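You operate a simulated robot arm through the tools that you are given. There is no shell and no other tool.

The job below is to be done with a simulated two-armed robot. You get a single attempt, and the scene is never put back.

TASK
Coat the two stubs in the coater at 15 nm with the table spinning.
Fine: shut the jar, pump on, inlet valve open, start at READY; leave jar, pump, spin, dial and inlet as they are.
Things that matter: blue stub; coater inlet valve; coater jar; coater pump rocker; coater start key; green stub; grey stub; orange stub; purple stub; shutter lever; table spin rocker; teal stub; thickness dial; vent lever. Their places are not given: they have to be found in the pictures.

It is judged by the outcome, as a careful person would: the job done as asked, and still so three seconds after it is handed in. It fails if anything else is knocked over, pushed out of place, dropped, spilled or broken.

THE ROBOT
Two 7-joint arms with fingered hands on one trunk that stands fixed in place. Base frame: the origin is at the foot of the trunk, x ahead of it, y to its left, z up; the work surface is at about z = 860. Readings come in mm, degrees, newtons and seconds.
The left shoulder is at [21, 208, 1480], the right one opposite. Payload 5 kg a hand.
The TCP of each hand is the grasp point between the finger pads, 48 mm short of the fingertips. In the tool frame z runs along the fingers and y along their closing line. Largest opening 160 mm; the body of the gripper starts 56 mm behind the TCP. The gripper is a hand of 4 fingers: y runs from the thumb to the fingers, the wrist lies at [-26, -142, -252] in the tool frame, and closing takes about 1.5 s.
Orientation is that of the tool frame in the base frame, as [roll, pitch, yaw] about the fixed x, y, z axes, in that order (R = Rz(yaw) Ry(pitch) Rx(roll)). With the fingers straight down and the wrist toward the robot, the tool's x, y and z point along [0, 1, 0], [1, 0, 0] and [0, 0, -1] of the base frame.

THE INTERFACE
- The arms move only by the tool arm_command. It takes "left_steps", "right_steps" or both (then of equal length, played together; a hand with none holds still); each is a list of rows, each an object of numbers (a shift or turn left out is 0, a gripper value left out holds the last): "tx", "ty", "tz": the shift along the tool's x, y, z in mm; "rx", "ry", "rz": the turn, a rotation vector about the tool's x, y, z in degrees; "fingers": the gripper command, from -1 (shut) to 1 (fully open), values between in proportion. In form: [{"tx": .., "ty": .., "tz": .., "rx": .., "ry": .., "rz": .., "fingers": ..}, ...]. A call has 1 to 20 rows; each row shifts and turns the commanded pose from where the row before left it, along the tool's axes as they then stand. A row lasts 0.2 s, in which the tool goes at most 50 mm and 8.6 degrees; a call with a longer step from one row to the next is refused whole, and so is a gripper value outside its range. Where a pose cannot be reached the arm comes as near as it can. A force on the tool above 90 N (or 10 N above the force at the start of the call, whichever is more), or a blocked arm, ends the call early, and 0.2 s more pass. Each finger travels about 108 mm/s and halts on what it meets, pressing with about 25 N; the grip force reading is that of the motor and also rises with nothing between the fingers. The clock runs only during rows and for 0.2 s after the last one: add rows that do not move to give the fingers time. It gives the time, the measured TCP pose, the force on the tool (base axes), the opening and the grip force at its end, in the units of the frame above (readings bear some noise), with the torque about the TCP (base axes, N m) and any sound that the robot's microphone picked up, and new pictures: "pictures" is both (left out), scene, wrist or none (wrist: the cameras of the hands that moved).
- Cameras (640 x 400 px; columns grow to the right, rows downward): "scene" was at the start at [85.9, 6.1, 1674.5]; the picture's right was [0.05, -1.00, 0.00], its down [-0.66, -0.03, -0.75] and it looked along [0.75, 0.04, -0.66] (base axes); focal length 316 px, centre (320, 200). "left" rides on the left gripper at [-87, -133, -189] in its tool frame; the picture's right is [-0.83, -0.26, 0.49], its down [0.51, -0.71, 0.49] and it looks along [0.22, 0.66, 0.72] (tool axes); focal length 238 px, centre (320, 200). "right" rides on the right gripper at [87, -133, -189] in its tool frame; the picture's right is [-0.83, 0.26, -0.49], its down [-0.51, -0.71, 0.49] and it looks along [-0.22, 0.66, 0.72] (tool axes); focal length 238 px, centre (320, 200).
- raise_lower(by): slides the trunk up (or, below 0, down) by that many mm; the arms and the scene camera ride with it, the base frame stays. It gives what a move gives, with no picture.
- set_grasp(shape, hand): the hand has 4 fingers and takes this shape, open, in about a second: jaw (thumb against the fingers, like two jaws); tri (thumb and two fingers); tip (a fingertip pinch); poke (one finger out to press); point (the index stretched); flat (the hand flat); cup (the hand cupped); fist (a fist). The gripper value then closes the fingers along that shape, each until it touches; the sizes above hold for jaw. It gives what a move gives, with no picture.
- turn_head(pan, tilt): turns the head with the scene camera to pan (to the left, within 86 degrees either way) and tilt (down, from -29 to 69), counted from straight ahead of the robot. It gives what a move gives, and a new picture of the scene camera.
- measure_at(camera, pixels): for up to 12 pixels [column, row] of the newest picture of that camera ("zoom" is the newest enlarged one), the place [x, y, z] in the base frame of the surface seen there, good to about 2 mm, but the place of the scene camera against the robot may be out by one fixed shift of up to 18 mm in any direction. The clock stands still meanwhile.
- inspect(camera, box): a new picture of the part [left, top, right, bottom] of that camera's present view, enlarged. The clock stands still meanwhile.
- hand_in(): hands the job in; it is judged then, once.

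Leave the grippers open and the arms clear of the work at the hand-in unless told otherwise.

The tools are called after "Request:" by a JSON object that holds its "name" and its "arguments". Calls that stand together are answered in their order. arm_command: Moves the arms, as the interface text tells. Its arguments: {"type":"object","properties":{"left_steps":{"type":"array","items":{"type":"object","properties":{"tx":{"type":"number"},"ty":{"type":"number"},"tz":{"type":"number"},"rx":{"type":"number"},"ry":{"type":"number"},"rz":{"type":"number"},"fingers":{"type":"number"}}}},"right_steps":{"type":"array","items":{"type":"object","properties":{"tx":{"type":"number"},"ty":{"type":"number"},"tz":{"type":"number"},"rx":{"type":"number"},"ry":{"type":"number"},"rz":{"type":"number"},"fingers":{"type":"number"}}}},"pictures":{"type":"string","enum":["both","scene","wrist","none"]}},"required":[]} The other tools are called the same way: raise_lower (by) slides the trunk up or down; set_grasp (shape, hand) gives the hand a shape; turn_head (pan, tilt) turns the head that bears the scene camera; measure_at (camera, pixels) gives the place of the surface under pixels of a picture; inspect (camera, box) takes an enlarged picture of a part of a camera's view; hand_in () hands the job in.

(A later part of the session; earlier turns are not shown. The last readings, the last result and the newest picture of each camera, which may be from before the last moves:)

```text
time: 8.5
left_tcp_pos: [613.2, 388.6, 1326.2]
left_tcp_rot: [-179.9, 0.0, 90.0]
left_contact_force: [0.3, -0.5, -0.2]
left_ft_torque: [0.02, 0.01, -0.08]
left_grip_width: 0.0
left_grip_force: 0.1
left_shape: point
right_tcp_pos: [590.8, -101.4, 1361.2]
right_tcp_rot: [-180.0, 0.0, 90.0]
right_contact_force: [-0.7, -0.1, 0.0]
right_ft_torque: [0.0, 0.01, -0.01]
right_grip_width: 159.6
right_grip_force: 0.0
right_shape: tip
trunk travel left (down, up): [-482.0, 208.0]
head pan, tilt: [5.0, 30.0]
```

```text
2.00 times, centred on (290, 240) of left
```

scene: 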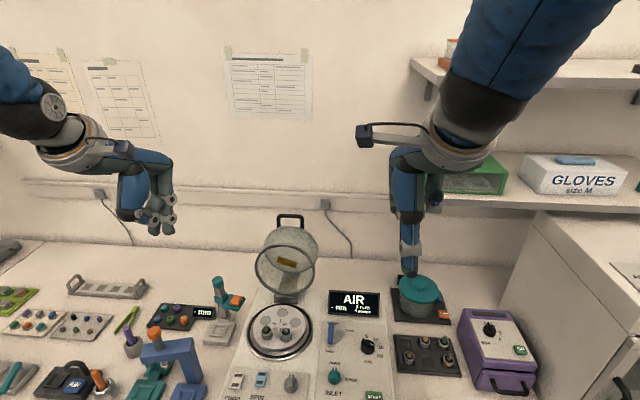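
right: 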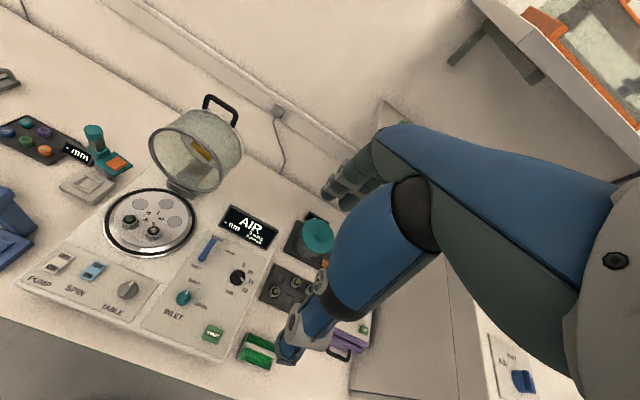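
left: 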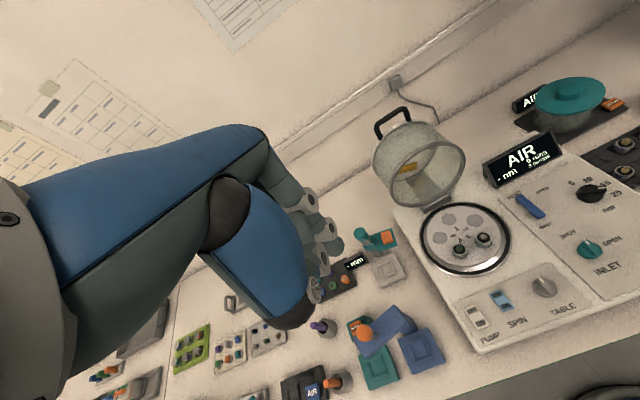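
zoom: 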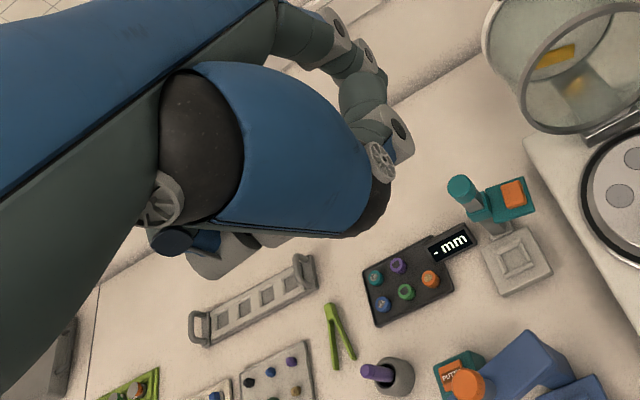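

"Point" sticks the index outward with the other fingers curled. Let me see the "tip" pinch on the right hand closed; it could serve both for turning knobs and for pressing.

Request:
{"name": "arm_command", "arguments": {"right_steps": [{"fingers": -1}, {"fingers": -1}, {"fingers": -1}, {"fingers": -1}, {"fingers": -1}, {"fingers": -1}, {"fingers": -1}, {"fingers": -1}, {"fingers": -1}], "pictures": "both"}}

Request:
{"name": "inspect", "arguments": {"camera": "scene", "box": [360, 120, 470, 260]}}

Request:
{"name": "inspect", "arguments": {"camera": "right", "box": [240, 140, 420, 380]}}

```text
time: 10.5
left_tcp_pos: [612.8, 388.7, 1326.5]
left_tcp_rot: [180.0, 0.0, 90.0]
left_contact_force: [0.5, -0.2, 0.0]
left_ft_torque: [-0.03, 0.0, 0.0]
left_grip_width: 0.4
left_grip_force: 0.0
left_shape: point
right_tcp_pos: [591.0, -104.3, 1361.1]
right_tcp_rot: [180.0, 0.0, 90.0]
right_contact_force: [0.3, -0.4, -0.3]
right_ft_torque: [0.02, 0.0, -0.02]
right_grip_width: 0.1
right_grip_force: 24.7
right_shape: tip
trunk travel left (down, up): [-482.0, 208.0]
head pan, tilt: [5.0, 30.0]
```

scene: 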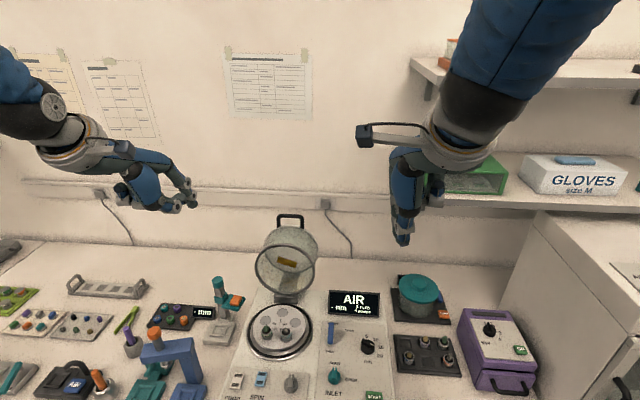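
right: 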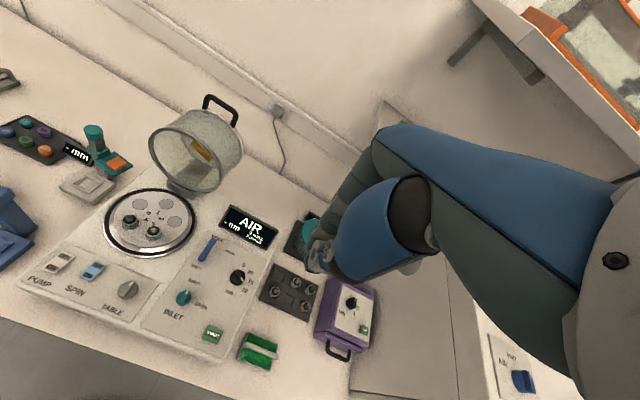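

```text
2.86 times, centred on (415, 190) of scene
```

zoom: 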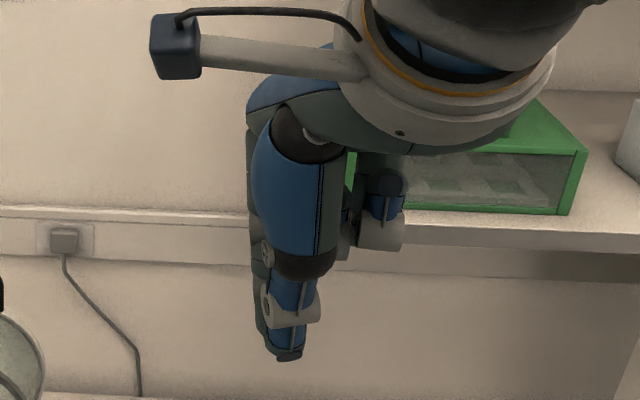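

```text
1.67 times, centred on (330, 260) of right
```

zoom: 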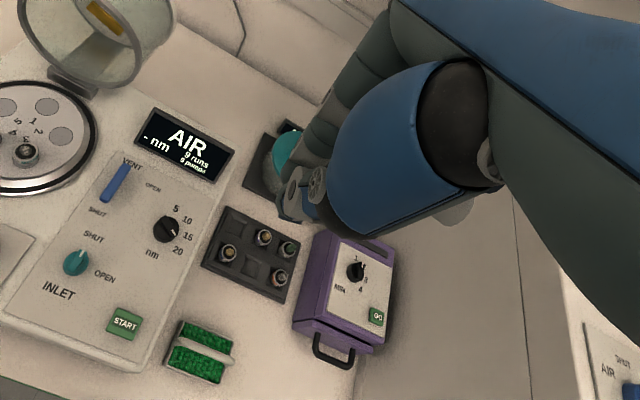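

In the closed tip pinch, the thumb and index meet at one compact point. I'll measure where that point is.

Request:
{"name": "measure_at", "arguments": {"camera": "zoom", "pixels": [[283, 208], [290, 214], [300, 214], [310, 200], [280, 195], [320, 180], [290, 180]]}}

Request:
{"name": "inspect", "arguments": {"camera": "scene", "box": [380, 190, 430, 250]}}

Request:
{"name": "measure_at", "arguments": {"camera": "zoom", "pixels": [[310, 360], [290, 350], [330, 360], [320, 300], [260, 320], [300, 240], [310, 375]]}}

```text
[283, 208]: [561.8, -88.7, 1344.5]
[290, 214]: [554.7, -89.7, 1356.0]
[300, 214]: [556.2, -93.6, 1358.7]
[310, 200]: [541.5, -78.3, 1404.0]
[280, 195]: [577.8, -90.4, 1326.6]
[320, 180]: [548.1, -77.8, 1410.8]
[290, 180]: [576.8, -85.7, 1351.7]
```

```text
6.67 times, centred on (405, 220) of scene
```

zoom: 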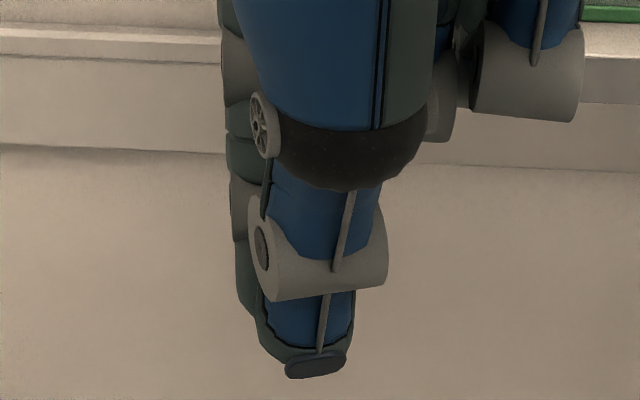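

```text
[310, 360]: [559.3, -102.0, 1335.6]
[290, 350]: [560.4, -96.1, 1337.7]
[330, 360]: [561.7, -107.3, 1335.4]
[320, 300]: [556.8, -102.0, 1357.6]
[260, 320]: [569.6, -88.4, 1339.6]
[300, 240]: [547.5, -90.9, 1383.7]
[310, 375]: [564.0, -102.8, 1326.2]
```

The closed tip pinch ends about 48 mm beyond the TCP, centred on the tool axis, so I'll use "tip" on both hands. First is the dial: I'll bring the right hand over it at about (670, -74), partly open, and yaw 30° so the fingers straddle the bar.

Request:
{"name": "arm_command", "arguments": {"right_steps": [{"tx": 3.75, "ty": 10, "tz": 43, "fingers": -0.2}, {"tx": 3.75, "ty": 10, "tz": 43}, {"tx": 3.75, "ty": 10, "tz": 43}, {"tx": 3.75, "ty": 10, "tz": 43}, {"tx": 3.75, "ty": 10, "tz": 43}, {"tx": 3.75, "ty": 10, "tz": 43}, {"tx": 3.75, "ty": 10, "tz": 43}, {"tx": 3.75, "ty": 9, "tz": 43}, {"rz": 7.5}, {"rz": 7.5}, {"rz": 7.5}, {"rz": 7.5}, {}, {}], "pictures": "both"}}

Request:
{"name": "set_grasp", "arguments": {"hand": "left", "shape": "tip"}}

Request:
{"name": "turn_head", "arguments": {"pan": -3, "tilt": 48}}

```text
time: 13.5
left_tcp_pos: [614.0, 388.3, 1325.6]
left_tcp_rot: [180.0, 0.0, 90.0]
left_contact_force: [-0.7, 0.1, -0.4]
left_ft_torque: [-0.05, 0.0, -0.05]
left_grip_width: 0.0
left_grip_force: 0.0
left_shape: point
right_tcp_pos: [670.6, -71.2, 1016.5]
right_tcp_rot: [-180.0, 0.0, 60.0]
right_contact_force: [1.1, 0.7, -0.4]
right_ft_torque: [-0.01, -0.01, 0.01]
right_grip_width: 63.8
right_grip_force: 0.0
right_shape: tip
trunk travel left (down, up): [-482.0, 208.0]
head pan, tilt: [5.0, 30.0]
```

scene: 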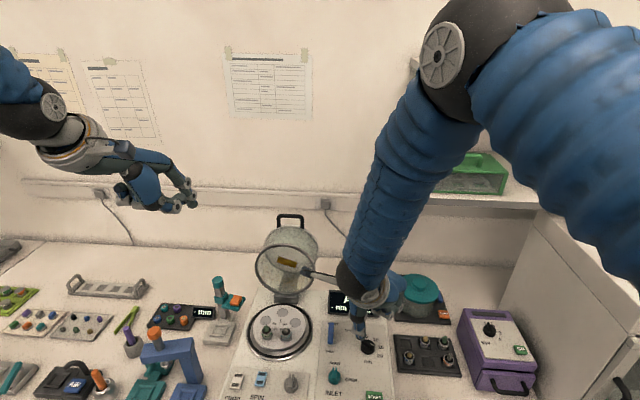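
right: 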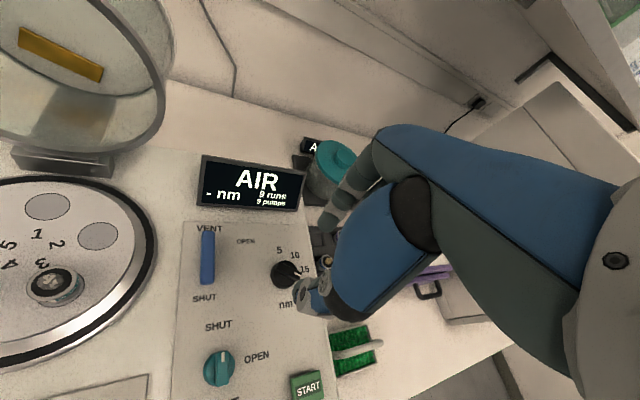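

```text
time: 14.4
left_tcp_pos: [614.7, 388.1, 1325.9]
left_tcp_rot: [-180.0, -0.1, 90.0]
left_contact_force: [0.0, -1.3, -1.4]
left_ft_torque: [0.02, -0.03, -0.03]
left_grip_width: 159.7
left_grip_force: 0.0
left_shape: tip
right_tcp_pos: [669.5, -71.6, 1016.8]
right_tcp_rot: [-180.0, 0.0, 59.9]
right_contact_force: [0.4, -0.6, 0.2]
right_ft_torque: [0.01, 0.01, 0.02]
right_grip_width: 63.9
right_grip_force: 0.0
right_shape: tip
trunk travel left (down, up): [-482.0, 208.0]
head pan, tilt: [5.0, 30.0]
```

```text
time: 15.2
left_tcp_pos: [612.9, 387.4, 1324.4]
left_tcp_rot: [-180.0, 0.0, 90.0]
left_contact_force: [0.1, -1.2, -0.1]
left_ft_torque: [-0.03, 0.0, 0.01]
left_grip_width: 159.9
left_grip_force: 0.1
left_shape: tip
right_tcp_pos: [669.8, -71.3, 1016.6]
right_tcp_rot: [180.0, 0.0, 60.0]
right_contact_force: [0.3, -0.3, -0.3]
right_ft_torque: [0.01, 0.0, -0.06]
right_grip_width: 64.0
right_grip_force: 0.1
right_shape: tip
trunk travel left (down, up): [-482.0, 208.0]
head pan, tilt: [-3.0, 48.0]
```

scene: 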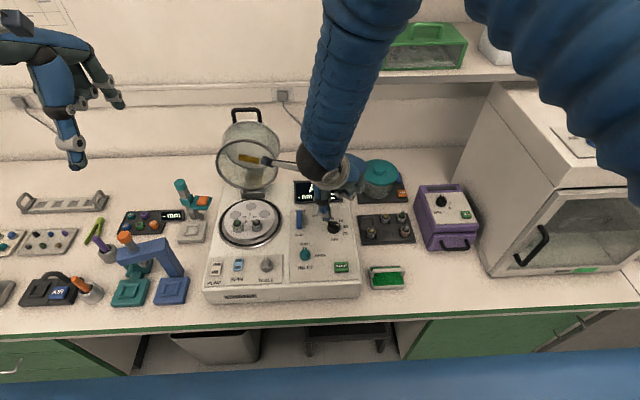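

The hand is over the dial. I'll zoom the wrist view around the dial and the fingertips.

Request:
{"name": "inspect", "arguments": {"camera": "right", "box": [240, 215, 350, 325]}}

Request:
{"name": "measure_at", "arguments": {"camera": "zoom", "pixels": [[310, 185], [250, 210], [290, 240], [240, 150], [200, 100], [400, 300], [330, 290], [160, 300], [270, 270], [330, 215]]}}

Request:
{"name": "inspect", "arguments": {"camera": "scene", "box": [290, 160, 380, 260]}}

```text
3.64 times, centred on (295, 270) of right
```

zoom: 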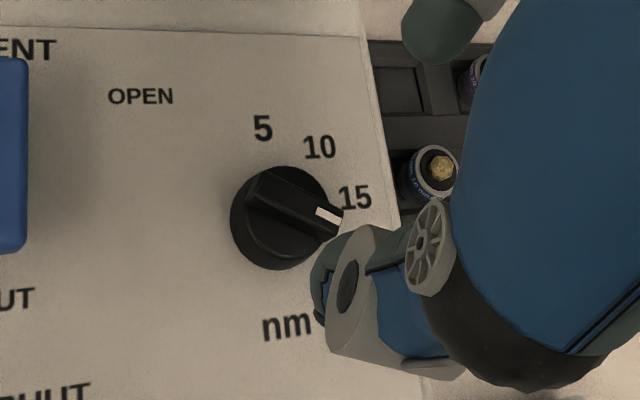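

```text
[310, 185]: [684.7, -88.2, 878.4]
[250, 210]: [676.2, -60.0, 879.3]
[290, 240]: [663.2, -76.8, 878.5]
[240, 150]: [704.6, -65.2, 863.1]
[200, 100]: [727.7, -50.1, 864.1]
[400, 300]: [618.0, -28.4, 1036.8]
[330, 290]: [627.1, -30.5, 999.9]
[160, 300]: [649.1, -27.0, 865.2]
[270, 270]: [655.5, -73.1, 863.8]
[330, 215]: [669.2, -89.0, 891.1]
```

```text
4.00 times, centred on (335, 210) of scene
```

zoom: 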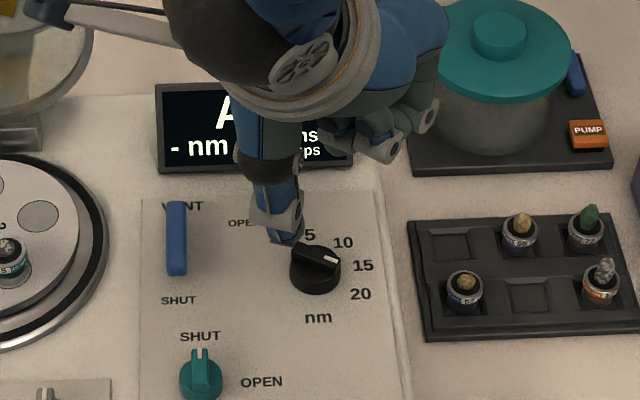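

The panel is at z≈864, the disc top at 878.5 and the bar top at 891. I'll measure the bar's corners, the disc edges and the labels to get the exact centre and the present angle.

Request:
{"name": "inspect", "arguments": {"camera": "right", "box": [262, 235, 318, 295]}}

Request:
{"name": "measure_at", "arguments": {"camera": "zoom", "pixels": [[250, 135], [245, 155], [300, 175], [350, 195], [380, 205], [270, 148], [320, 215], [260, 190], [330, 150], [270, 120], [240, 260], [180, 170]]}}

```text
6.67 times, centred on (290, 265) of right
```

zoom: 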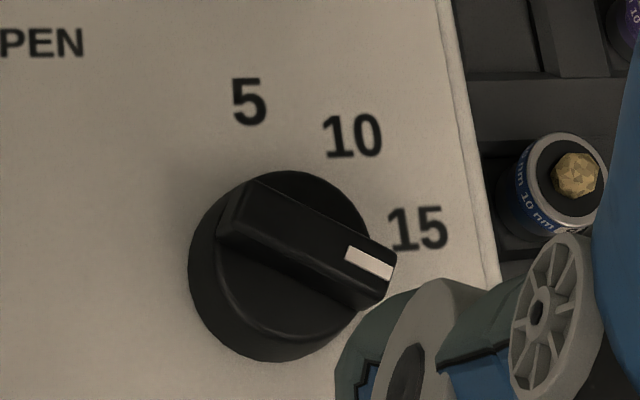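

```text
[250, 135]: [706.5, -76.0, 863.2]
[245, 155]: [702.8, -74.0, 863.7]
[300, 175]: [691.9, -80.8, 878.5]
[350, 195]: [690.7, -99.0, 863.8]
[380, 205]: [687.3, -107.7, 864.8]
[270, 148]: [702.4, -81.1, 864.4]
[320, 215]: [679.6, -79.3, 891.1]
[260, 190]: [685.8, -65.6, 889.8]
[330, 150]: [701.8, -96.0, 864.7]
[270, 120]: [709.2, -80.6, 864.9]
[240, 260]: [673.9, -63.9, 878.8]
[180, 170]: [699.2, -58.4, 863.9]
```

I'll measure the bar-top corners, the label centres and the disc rim in the same zoom.

Request:
{"name": "measure_at", "arguments": {"camera": "zoom", "pixels": [[262, 186], [246, 215], [392, 258], [380, 280], [249, 100], [352, 135], [418, 229], [222, 275], [260, 335], [310, 332], [355, 205], [295, 174]]}}

```text
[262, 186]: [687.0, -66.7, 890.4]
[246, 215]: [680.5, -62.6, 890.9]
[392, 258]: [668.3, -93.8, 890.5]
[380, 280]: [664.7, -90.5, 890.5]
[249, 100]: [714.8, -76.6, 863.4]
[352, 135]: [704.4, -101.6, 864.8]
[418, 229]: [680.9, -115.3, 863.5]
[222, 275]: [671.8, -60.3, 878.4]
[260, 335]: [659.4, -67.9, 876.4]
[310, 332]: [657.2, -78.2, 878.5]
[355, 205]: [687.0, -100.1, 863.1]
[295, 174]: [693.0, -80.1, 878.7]
```

From the corners, the bar centre is (675, -78.4), with its pointer 122° clockwise from straight ahead. The labels sit at 0, 38 and 81°, so it is indeed on 20. I'll centre the hand over the bar, trim the yaw by 2°, lower partway and look.

Request:
{"name": "arm_command", "arguments": {"right_steps": [{"tx": -1.7, "ty": 4, "rz": 2}, {"tx": -1.7, "ty": 4}, {"tz": 20}, {"tz": 20}, {"tz": 15}, {}], "pictures": "wrist"}}

Request:
{"name": "inspect", "arguments": {"camera": "right", "box": [240, 180, 380, 300]}}

Request:
{"name": "inspect", "arguments": {"camera": "scene", "box": [290, 170, 370, 270]}}

```text
time: 16.6
left_tcp_pos: [612.7, 388.8, 1324.4]
left_tcp_rot: [-179.9, 0.0, 89.9]
left_contact_force: [0.8, 0.1, 0.9]
left_ft_torque: [-0.04, -0.02, -0.02]
left_grip_width: 159.9
left_grip_force: 0.1
left_shape: tip
right_tcp_pos: [676.0, -78.1, 959.9]
right_tcp_rot: [180.0, 0.0, 58.0]
right_contact_force: [1.0, -0.7, 1.4]
right_ft_torque: [-0.03, 0.02, -0.03]
right_grip_width: 63.7
right_grip_force: 0.0
right_shape: tip
trunk travel left (down, up): [-482.0, 208.0]
head pan, tilt: [-3.0, 48.0]
```

right: 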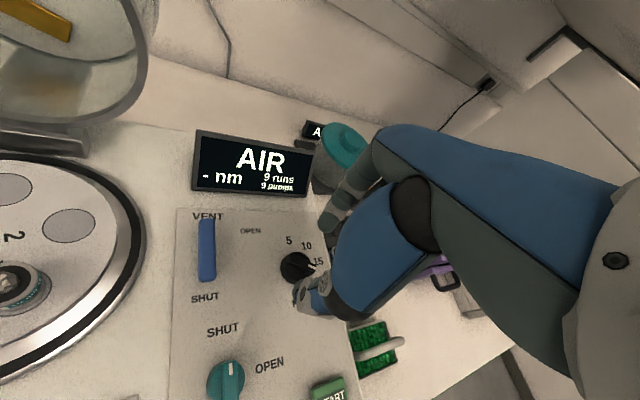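

```text
3.33 times, centred on (310, 240) of right
```

zoom: 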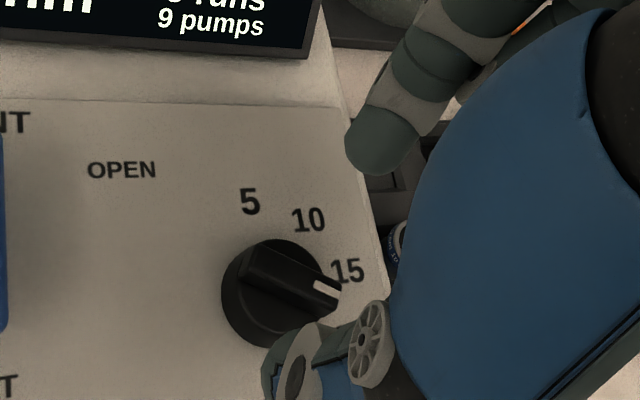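

```text
4.00 times, centred on (330, 220) of scene
```

zoom: 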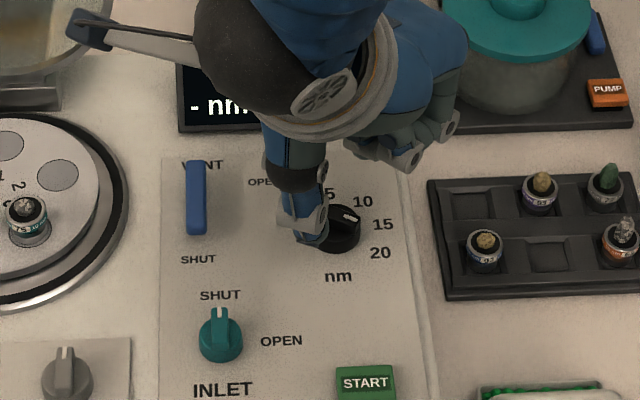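

I'll measure the index tip and the thumb tip to see their positions relative to the bar before descending.

Request:
{"name": "inspect", "arguments": {"camera": "right", "box": [240, 180, 380, 340]}}

Request:
{"name": "measure_at", "arguments": {"camera": "zoom", "pixels": [[350, 110], [355, 130], [330, 90], [370, 125], [240, 290], [245, 310], [270, 270], [255, 330], [285, 260], [230, 300], [300, 290]]}}

```text
2.50 times, centred on (310, 260) of right
```

zoom: 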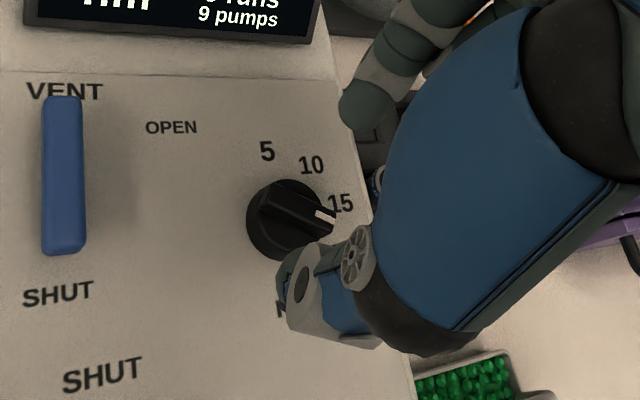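

```text
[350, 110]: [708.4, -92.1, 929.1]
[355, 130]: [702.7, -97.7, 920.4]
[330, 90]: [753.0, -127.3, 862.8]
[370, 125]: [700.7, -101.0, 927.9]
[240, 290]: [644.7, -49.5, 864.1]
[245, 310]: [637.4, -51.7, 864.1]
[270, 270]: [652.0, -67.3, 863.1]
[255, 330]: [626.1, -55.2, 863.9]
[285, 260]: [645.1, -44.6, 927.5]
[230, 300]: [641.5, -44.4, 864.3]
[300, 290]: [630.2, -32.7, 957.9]
```

The index is about 34 mm to one side and the thumb about 44 mm to the other, both clear of the disc. I'll lower 29 mm so the tips end just above the disc top, then close gently on the bar.

Request:
{"name": "arm_command", "arguments": {"right_steps": [{"tz": 10}, {"tz": 10}, {"tz": 9}, {}, {"fingers": -0.4}, {"fingers": -0.6}, {"fingers": -0.8}, {"fingers": -1}, {"fingers": -1}, {"fingers": -1}, {}], "pictures": "both"}}

Request:
{"name": "inspect", "arguments": {"camera": "right", "box": [240, 180, 380, 340]}}

Request:
{"name": "inspect", "arguments": {"camera": "scene", "box": [290, 170, 370, 270]}}

```text
time: 19.0
left_tcp_pos: [611.8, 387.8, 1325.9]
left_tcp_rot: [179.9, 0.0, 89.9]
left_contact_force: [0.5, -0.2, 0.0]
left_ft_torque: [-0.03, -0.02, -0.01]
left_grip_width: 159.6
left_grip_force: 0.0
left_shape: tip
right_tcp_pos: [675.8, -79.8, 934.0]
right_tcp_rot: [179.8, -0.1, 58.0]
right_contact_force: [2.4, 0.3, 18.0]
right_ft_torque: [0.04, -0.07, -0.05]
right_grip_width: 2.2
right_grip_force: 25.1
right_shape: tip
trunk travel left (down, up): [-482.0, 208.0]
head pan, tilt: [-3.0, 48.0]
```

scene: 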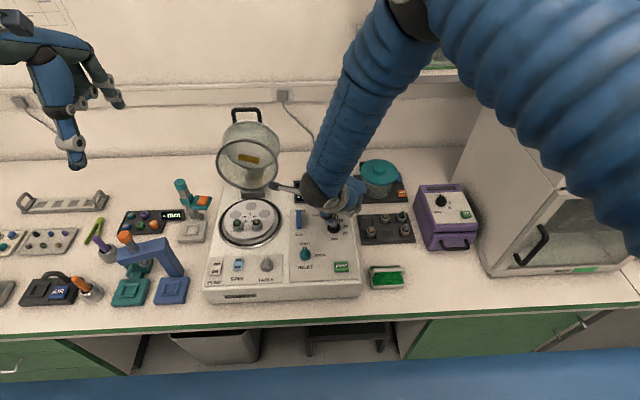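
right: 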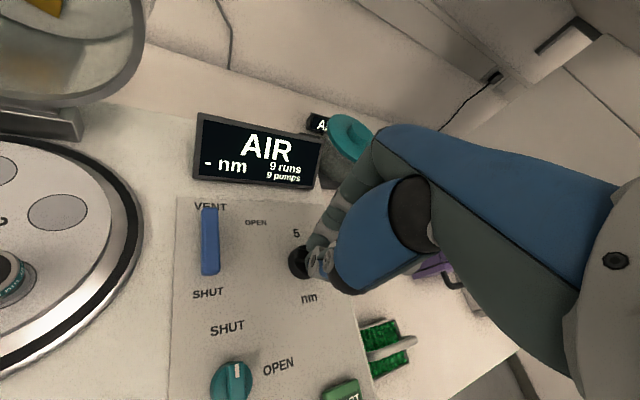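

```text
2.50 times, centred on (310, 260) of right
```

zoom: 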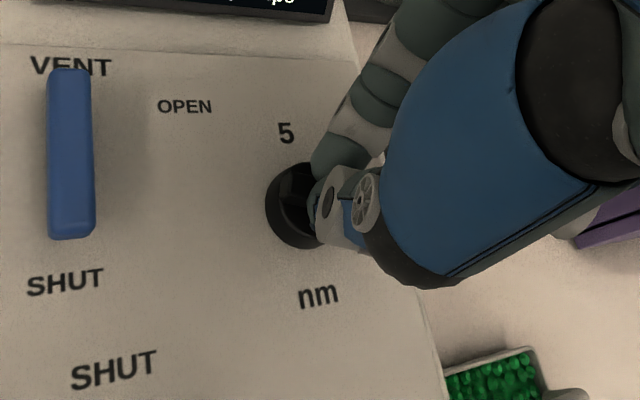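

```text
4.00 times, centred on (330, 220) of scene
```

zoom: 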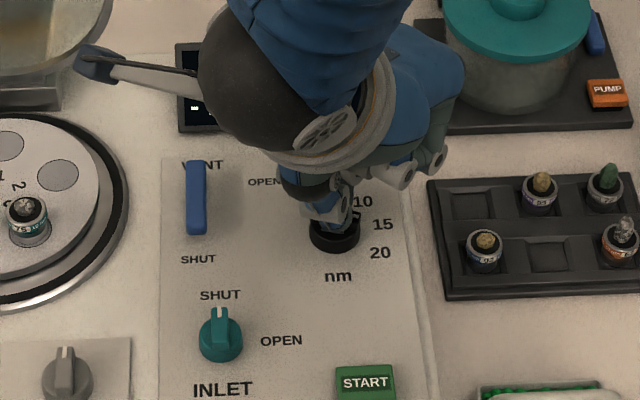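

The fingers have closed around the bar (upward force 18 N, so the tips press a little on the disc). I'll ease up 2.5 mm and then turn 10° counter-clockwise as a trial, to see whether the dial follows.

Request:
{"name": "arm_command", "arguments": {"right_steps": [{"tz": -1.5}, {"tz": -1}, {"rz": -3}, {"rz": -3}, {"rz": -4}, {}], "pictures": "wrist"}}

Request:
{"name": "inspect", "arguments": {"camera": "right", "box": [250, 200, 360, 300]}}

Request:
{"name": "inspect", "arguments": {"camera": "scene", "box": [310, 190, 370, 250]}}

```text
time: 20.4
left_tcp_pos: [613.8, 387.7, 1325.0]
left_tcp_rot: [-180.0, 0.1, 90.0]
left_contact_force: [-0.3, 0.0, 0.5]
left_ft_torque: [-0.04, 0.01, -0.06]
left_grip_width: 159.8
left_grip_force: 0.1
left_shape: tip
right_tcp_pos: [675.8, -80.0, 934.8]
right_tcp_rot: [-179.9, 0.0, 67.9]
right_contact_force: [6.2, -2.4, 7.8]
right_ft_torque: [-0.05, -0.27, -0.04]
right_grip_width: 1.9
right_grip_force: 24.8
right_shape: tip
trunk travel left (down, up): [-482.0, 208.0]
head pan, tilt: [-3.0, 48.0]
```

right: 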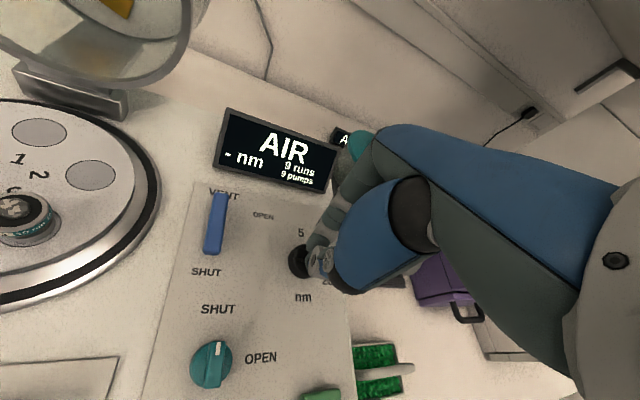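

```text
4.00 times, centred on (305, 250) of right
```

zoom: 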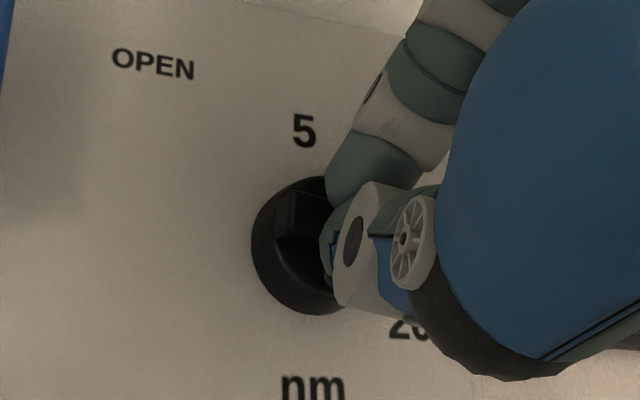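

```text
6.67 times, centred on (340, 220) of scene
```

zoom: 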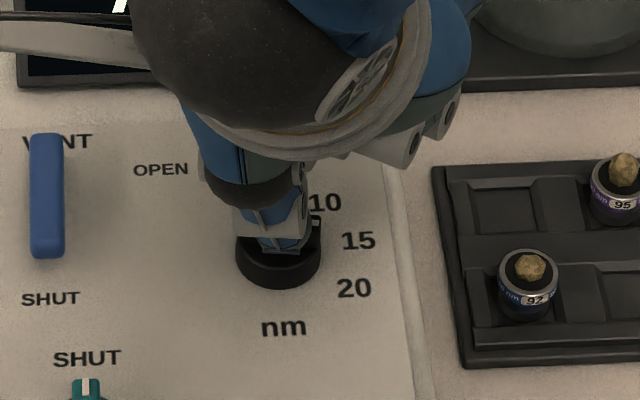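

The dial seems to follow the hand. I'll turn the remaining 30° counter-clockwise, then open the fingers wide enough and rise to look.

Request:
{"name": "arm_command", "arguments": {"right_steps": [{"rz": -4}, {"rz": -4}, {"rz": -4}, {"rz": -4}, {"rz": -4}, {"rz": -4}, {"rz": -4}, {"rz": -2}, {}, {}], "pictures": "both"}}

Request:
{"name": "inspect", "arguments": {"camera": "right", "box": [250, 200, 360, 300]}}

Request:
{"name": "inspect", "arguments": {"camera": "scene", "box": [310, 190, 370, 250]}}

```text
time: 22.6
left_tcp_pos: [612.2, 388.0, 1325.4]
left_tcp_rot: [-180.0, 0.0, 90.0]
left_contact_force: [0.1, 1.1, 0.2]
left_ft_torque: [-0.03, -0.03, -0.05]
left_grip_width: 159.9
left_grip_force: 0.0
left_shape: tip
right_tcp_pos: [675.7, -77.8, 935.4]
right_tcp_rot: [179.9, 0.0, 98.0]
right_contact_force: [6.3, 0.8, 10.7]
right_ft_torque: [0.06, -0.29, -0.01]
right_grip_width: 2.3
right_grip_force: 24.8
right_shape: tip
trunk travel left (down, up): [-482.0, 208.0]
head pan, tilt: [-3.0, 48.0]
```

scene: 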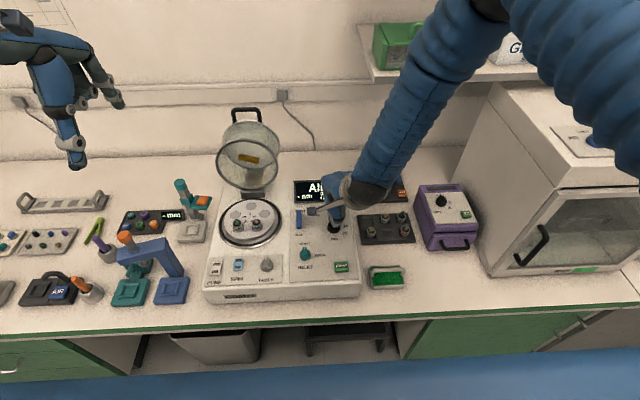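
right: 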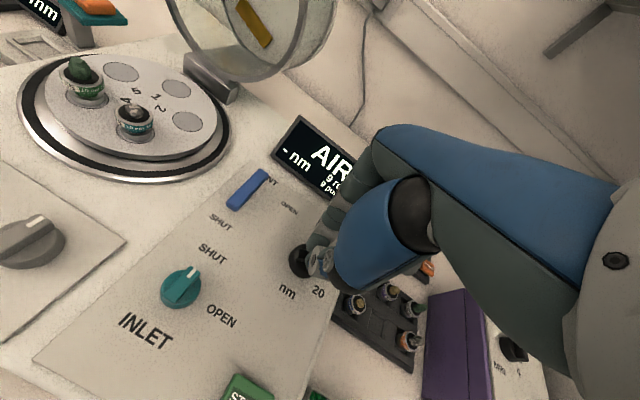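

```text
4.00 times, centred on (305, 250) of right
```

zoom: 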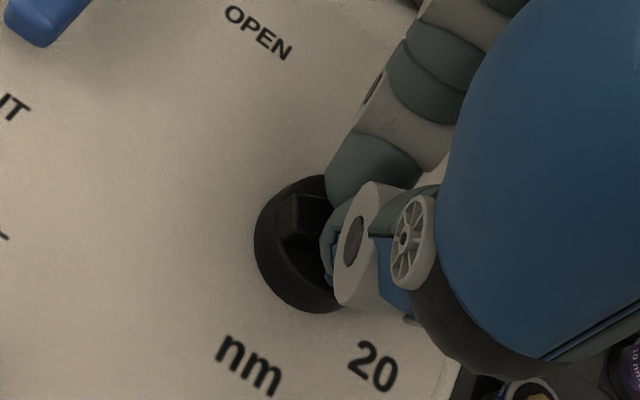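

```text
6.67 times, centred on (340, 220) of scene
```

zoom: 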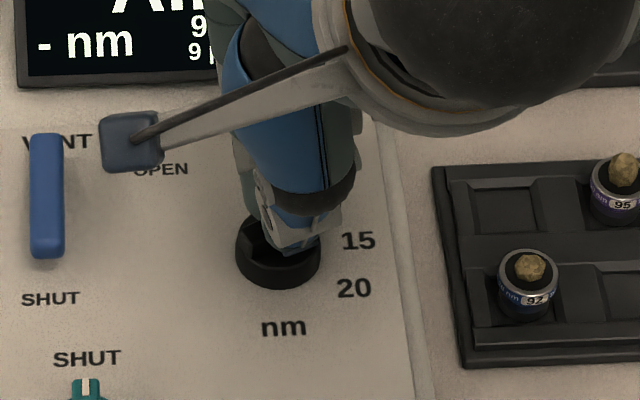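

The bar turned together with the hand. Now I'll open the fingers, rise, and check the dial reading.

Request:
{"name": "arm_command", "arguments": {"right_steps": [{"fingers": -0.7}, {"fingers": -0.4}, {"fingers": -0.2}, {}, {"tz": -20}, {"tz": -30}, {"tz": -40}, {}], "pictures": "both"}}

Request:
{"name": "inspect", "arguments": {"camera": "right", "box": [230, 210, 350, 330]}}

Request:
{"name": "inspect", "arguments": {"camera": "scene", "box": [310, 190, 370, 250]}}

```text
time: 24.4
left_tcp_pos: [613.1, 388.5, 1325.2]
left_tcp_rot: [-179.8, 0.0, 90.0]
left_contact_force: [0.4, 0.0, 0.1]
left_ft_torque: [0.01, 0.06, -0.02]
left_grip_width: 159.7
left_grip_force: 0.0
left_shape: tip
right_tcp_pos: [673.1, -77.6, 1025.7]
right_tcp_rot: [-180.0, 0.0, 98.0]
right_contact_force: [0.2, 0.2, -0.6]
right_ft_torque: [0.04, 0.04, 0.02]
right_grip_width: 63.8
right_grip_force: 0.2
right_shape: tip
trunk travel left (down, up): [-482.0, 208.0]
head pan, tilt: [-3.0, 48.0]
```

scene: 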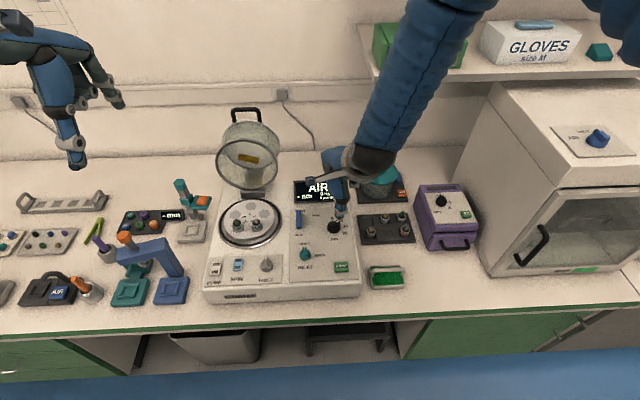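
right: 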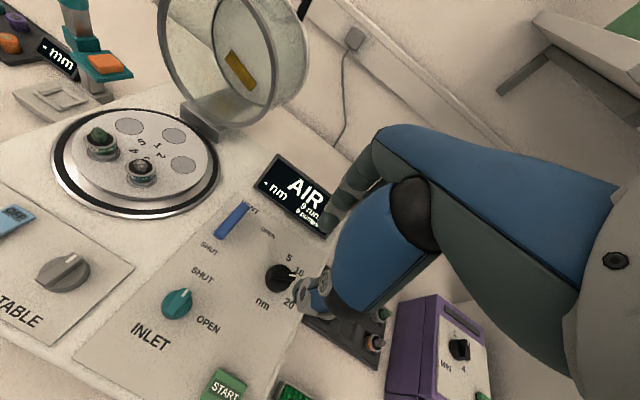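

```text
3.33 times, centred on (290, 270) of right
```

zoom: 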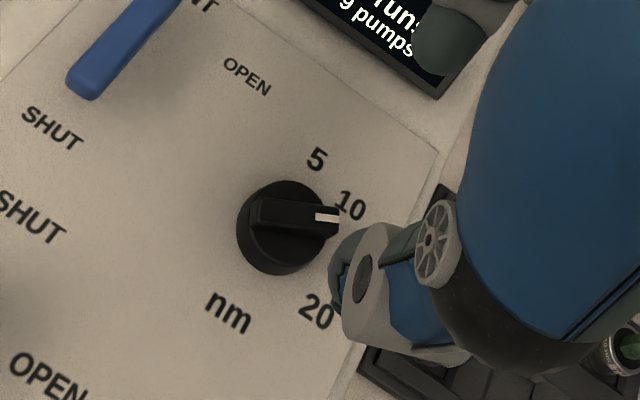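

```text
6.67 times, centred on (340, 220) of scene
```

zoom: 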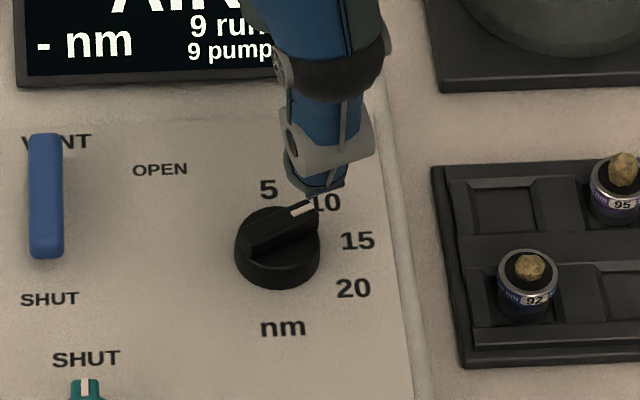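

I'll measure the bar's corners to get its true angle now.

Request:
{"name": "inspect", "arguments": {"camera": "right", "box": [250, 240, 320, 305]}}

Request:
{"name": "measure_at", "arguments": {"camera": "zoom", "pixels": [[242, 160], [240, 195], [370, 175], [372, 200], [330, 185], [260, 200], [360, 185], [250, 175], [180, 200], [260, 300]]}}

```text
6.15 times, centred on (285, 272) of right
```

zoom: 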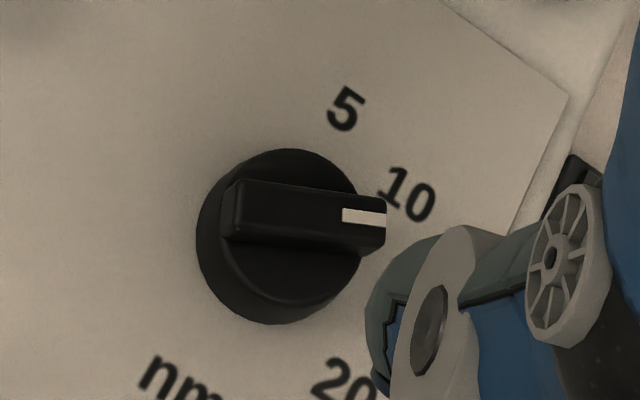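

```text
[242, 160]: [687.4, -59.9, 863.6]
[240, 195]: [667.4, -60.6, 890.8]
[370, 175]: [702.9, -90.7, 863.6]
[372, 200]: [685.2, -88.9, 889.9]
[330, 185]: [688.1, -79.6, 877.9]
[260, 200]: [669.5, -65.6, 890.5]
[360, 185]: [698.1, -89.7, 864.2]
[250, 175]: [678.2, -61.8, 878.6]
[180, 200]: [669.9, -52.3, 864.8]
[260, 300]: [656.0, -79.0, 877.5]
```

I'll pick cleaner corners of the bar's top face.

Request:
{"name": "measure_at", "arguments": {"camera": "zoom", "pixels": [[247, 184], [382, 200], [240, 205], [382, 222], [300, 190], [340, 195], [270, 187], [345, 215], [385, 215], [300, 215]]}}

```text
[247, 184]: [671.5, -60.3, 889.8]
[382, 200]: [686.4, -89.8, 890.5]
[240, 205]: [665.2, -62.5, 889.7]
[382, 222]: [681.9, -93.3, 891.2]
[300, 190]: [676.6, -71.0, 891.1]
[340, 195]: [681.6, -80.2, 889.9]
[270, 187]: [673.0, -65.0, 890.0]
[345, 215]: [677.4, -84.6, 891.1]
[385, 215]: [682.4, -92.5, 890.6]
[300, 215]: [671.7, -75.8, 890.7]
```

The pointer is now at about 62°, so gripping swung the bar about 20° (the thumb and index don't meet squarely). With this hand, the gripped bar sits 70° from the closing line. Gripping again at this yaw and turning 18° clockwise should therefore put it at 80°, which is 15 nm.

Request:
{"name": "arm_command", "arguments": {"right_steps": [{"tz": 30}, {"tz": 30}, {"tz": 20}, {"tz": 8}, {}, {"fingers": -0.5}, {"fingers": -0.8}, {"fingers": -1}, {"fingers": -1}, {"fingers": -1}, {"rz": 3}, {"rz": 3}, {"rz": 3}, {"rz": 3}, {"rz": 3}, {"rz": 3}, {}, {}], "pictures": "wrist"}}

Request:
{"name": "inspect", "arguments": {"camera": "right", "box": [250, 200, 360, 300]}}

```text
time: 28.2
left_tcp_pos: [612.6, 387.3, 1326.3]
left_tcp_rot: [179.9, -0.1, 89.9]
left_contact_force: [-0.2, 0.0, -0.7]
left_ft_torque: [-0.01, -0.04, 0.02]
left_grip_width: 159.9
left_grip_force: 0.1
left_shape: tip
right_tcp_pos: [674.4, -78.5, 937.9]
right_tcp_rot: [-180.0, -0.1, 80.0]
right_contact_force: [-0.3, -0.8, 2.8]
right_ft_torque: [-0.07, 0.05, -0.02]
right_grip_width: 0.0
right_grip_force: 25.2
right_shape: tip
trunk travel left (down, up): [-482.0, 208.0]
head pan, tilt: [-3.0, 48.0]
```

right: 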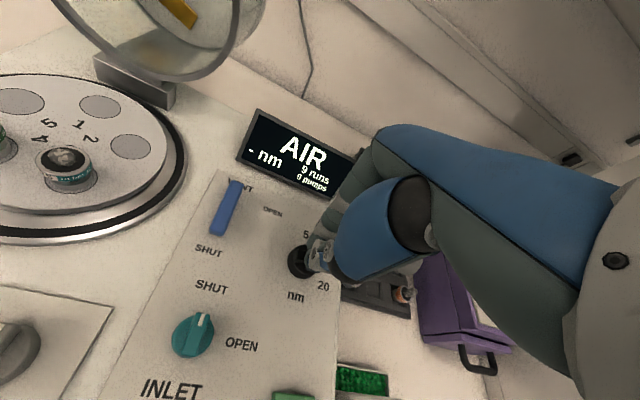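

```text
4.00 times, centred on (305, 250) of right
```

zoom: 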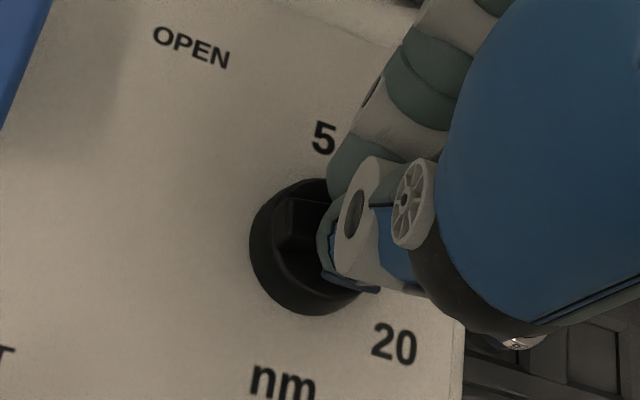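

The reading shows width 0 but the bar seems to have turned with the hand. I'll open, rise and measure again.

Request:
{"name": "arm_command", "arguments": {"right_steps": [{"fingers": -0.7}, {"fingers": -0.4}, {"fingers": -0.2}, {}, {"tz": -20}, {"tz": -30}, {"tz": -40}, {}], "pictures": "wrist"}}

Request:
{"name": "inspect", "arguments": {"camera": "right", "box": [250, 230, 320, 305]}}

Request:
{"name": "inspect", "arguments": {"camera": "scene", "box": [310, 190, 370, 250]}}

```text
time: 30.0
left_tcp_pos: [613.7, 387.5, 1324.7]
left_tcp_rot: [-179.9, 0.1, 90.0]
left_contact_force: [0.4, 0.1, -1.1]
left_ft_torque: [0.01, 0.06, -0.02]
left_grip_width: 159.9
left_grip_force: 0.2
left_shape: tip
right_tcp_pos: [673.7, -80.3, 1025.6]
right_tcp_rot: [-179.9, 0.0, 80.1]
right_contact_force: [-0.8, -0.5, 0.5]
right_ft_torque: [0.0, 0.05, 0.01]
right_grip_width: 64.0
right_grip_force: 0.1
right_shape: tip
trunk travel left (down, up): [-482.0, 208.0]
head pan, tilt: [-3.0, 48.0]
```

right: 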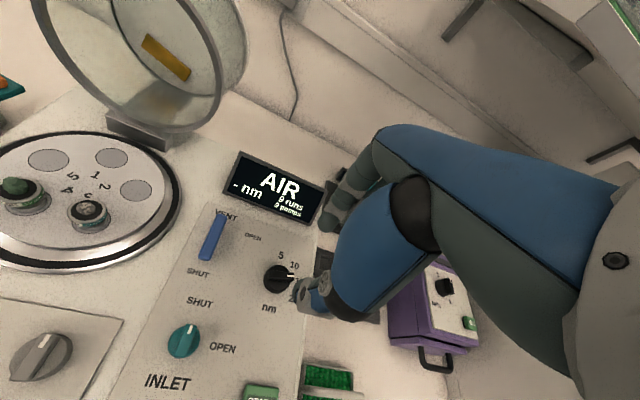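

```text
5.33 times, centred on (285, 268) of right
```

zoom: 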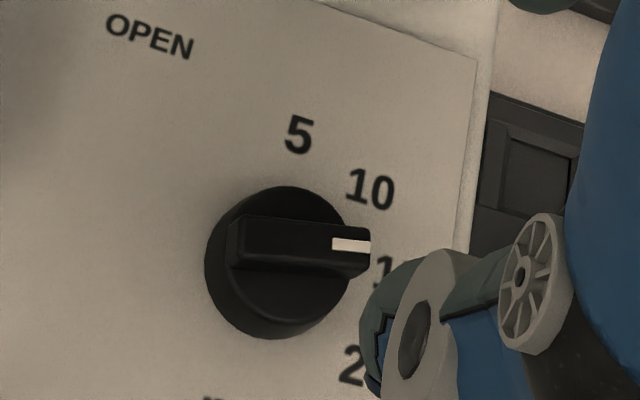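

```text
6.67 times, centred on (340, 220) of scene
```

zoom: 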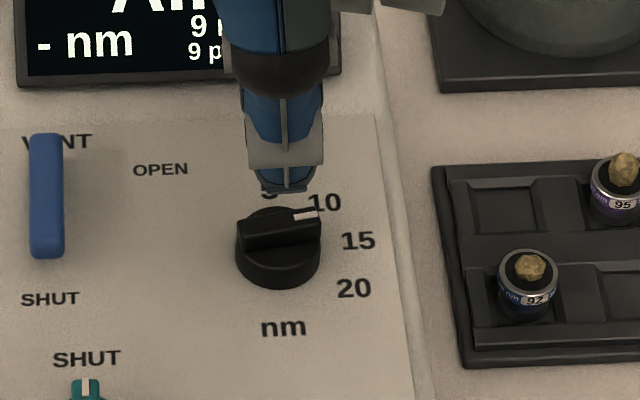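

Now I'll measure the bar's top-face corners again.

Request:
{"name": "inspect", "arguments": {"camera": "right", "box": [250, 230, 320, 305]}}

Request:
{"name": "measure_at", "arguments": {"camera": "zoom", "pixels": [[246, 220], [368, 232], [240, 242], [366, 254], [280, 223], [340, 229], [360, 240], [300, 240], [297, 135], [370, 188], [382, 272], [350, 365]]}}

```text
5.33 times, centred on (285, 268) of right
```

zoom: 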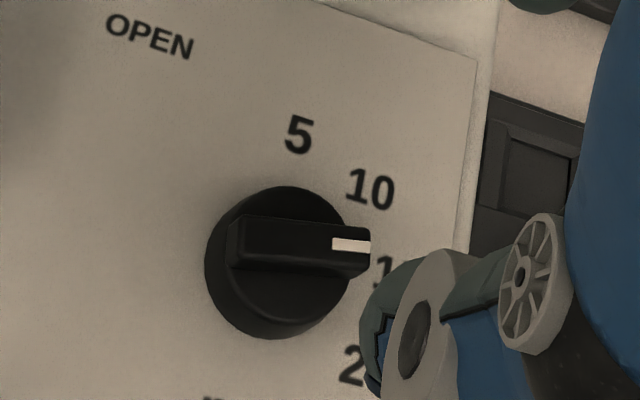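

```text
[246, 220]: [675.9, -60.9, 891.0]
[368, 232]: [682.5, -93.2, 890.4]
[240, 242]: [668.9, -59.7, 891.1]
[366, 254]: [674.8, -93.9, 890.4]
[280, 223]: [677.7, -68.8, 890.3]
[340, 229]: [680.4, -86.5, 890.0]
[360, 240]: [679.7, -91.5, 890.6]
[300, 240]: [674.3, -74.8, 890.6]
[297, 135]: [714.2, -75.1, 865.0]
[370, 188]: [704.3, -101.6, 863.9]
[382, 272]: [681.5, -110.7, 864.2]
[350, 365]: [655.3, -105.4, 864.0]
```

The edges now give 78–80° and the "15" label sits at 80°, so the dial is on 15. Next I'll move the right hand up and aside, and bring the left hand (tip shape, partly open) in front of the jar for a closer look at the hinge and table.

Request:
{"name": "arm_command", "arguments": {"left_steps": [{"tx": -20, "ty": 0, "tz": 0, "fingers": -0.3}, {"tx": -30}, {"tx": -30}, {"tx": -30}, {"tx": -30}, {"tx": -30}, {"tx": -30}, {}, {}], "right_steps": [{"tz": -40}, {"tz": -40}, {"tz": -40}, {"ty": -30, "tx": -30}, {"ty": -30, "tx": -30}, {"ty": -30, "tx": -30}, {}, {}, {}], "pictures": "both"}}

```text
time: 32.0
left_tcp_pos: [611.7, 188.5, 1327.1]
left_tcp_rot: [180.0, 0.0, 90.0]
left_contact_force: [0.5, -0.4, 0.5]
left_ft_torque: [0.03, 0.01, 0.01]
left_grip_width: 57.0
left_grip_force: 0.1
left_shape: tip
right_tcp_pos: [570.7, -152.7, 1145.5]
right_tcp_rot: [-180.0, 0.0, 80.0]
right_contact_force: [-0.3, 0.3, 1.1]
right_ft_torque: [0.05, 0.0, 0.07]
right_grip_width: 64.1
right_grip_force: 0.0
right_shape: tip
trunk travel left (down, up): [-482.0, 208.0]
head pan, tilt: [-3.0, 48.0]
```

scene: 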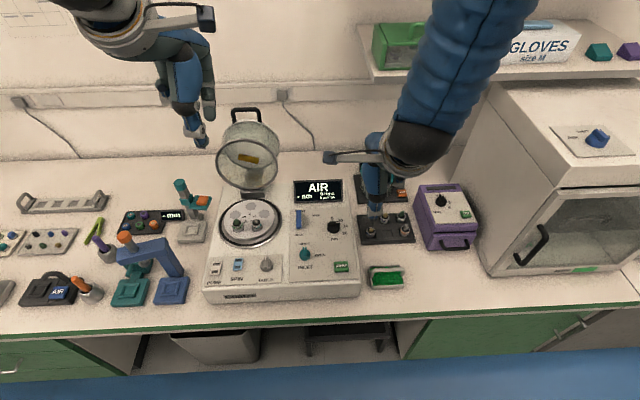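
right: 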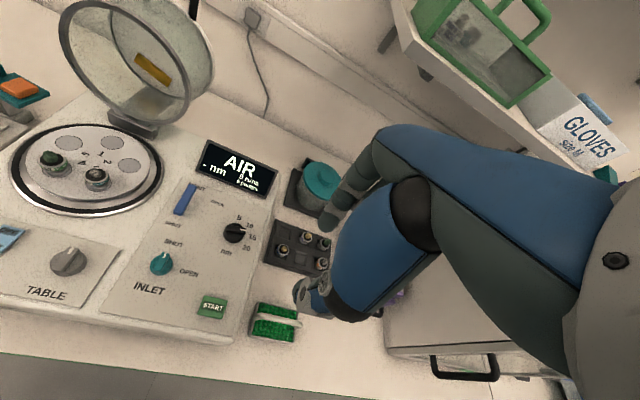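
left: 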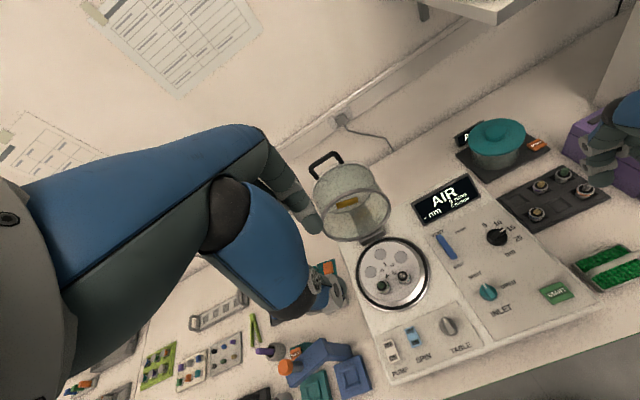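

I'll zoom the left wrist camera and the right wrist camera on the hinge, the table and its sealing ring, and measure.

Request:
{"name": "inspect", "arguments": {"camera": "left", "box": [345, 215, 440, 315]}}

Request:
{"name": "measure_at", "arguments": {"camera": "zoom", "pixels": [[130, 230], [480, 215], [270, 75], [330, 370], [300, 200], [130, 60], [200, 85], [170, 80], [100, 200], [500, 230], [60, 250], [360, 240]]}}

Request:
{"name": "inspect", "arguments": {"camera": "right", "box": [0, 0, 220, 220]}}

Request:
{"name": "measure_at", "arguments": {"camera": "zoom", "pixels": [[35, 310], [400, 300], [180, 230], [240, 380], [200, 290], [215, 195], [285, 245], [250, 225], [130, 40], [390, 100], [340, 230], [170, 130]]}}

```text
4.00 times, centred on (392, 265) of left
```

zoom: 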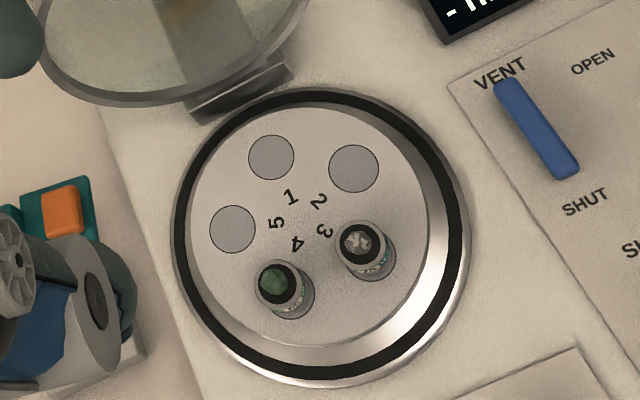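

```text
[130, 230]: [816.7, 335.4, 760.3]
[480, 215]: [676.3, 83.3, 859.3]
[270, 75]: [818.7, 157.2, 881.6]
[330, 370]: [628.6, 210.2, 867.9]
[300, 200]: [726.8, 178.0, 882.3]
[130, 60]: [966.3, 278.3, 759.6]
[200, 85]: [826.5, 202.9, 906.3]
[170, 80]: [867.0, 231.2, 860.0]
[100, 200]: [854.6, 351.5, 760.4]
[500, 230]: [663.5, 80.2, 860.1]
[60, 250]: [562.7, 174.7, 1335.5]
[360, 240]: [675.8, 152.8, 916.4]
```

```text
1.82 times, centred on (110, 110) of right
```

zoom: 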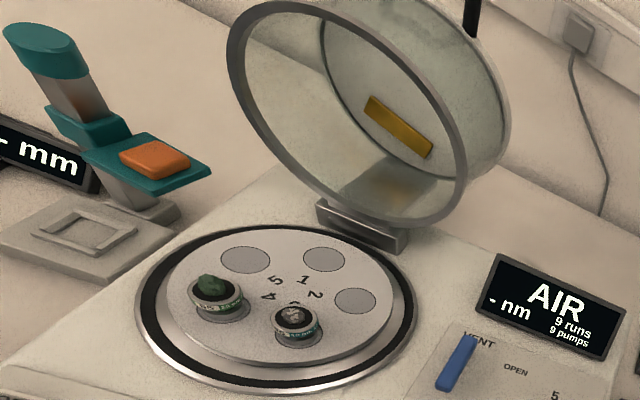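

```text
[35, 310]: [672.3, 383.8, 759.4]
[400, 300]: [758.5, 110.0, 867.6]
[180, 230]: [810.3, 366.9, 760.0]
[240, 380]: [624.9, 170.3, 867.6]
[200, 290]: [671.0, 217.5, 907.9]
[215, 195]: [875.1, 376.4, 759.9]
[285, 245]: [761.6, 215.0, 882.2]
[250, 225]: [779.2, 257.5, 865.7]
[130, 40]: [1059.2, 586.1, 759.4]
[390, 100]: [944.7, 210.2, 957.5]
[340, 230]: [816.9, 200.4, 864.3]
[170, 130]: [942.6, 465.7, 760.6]
```

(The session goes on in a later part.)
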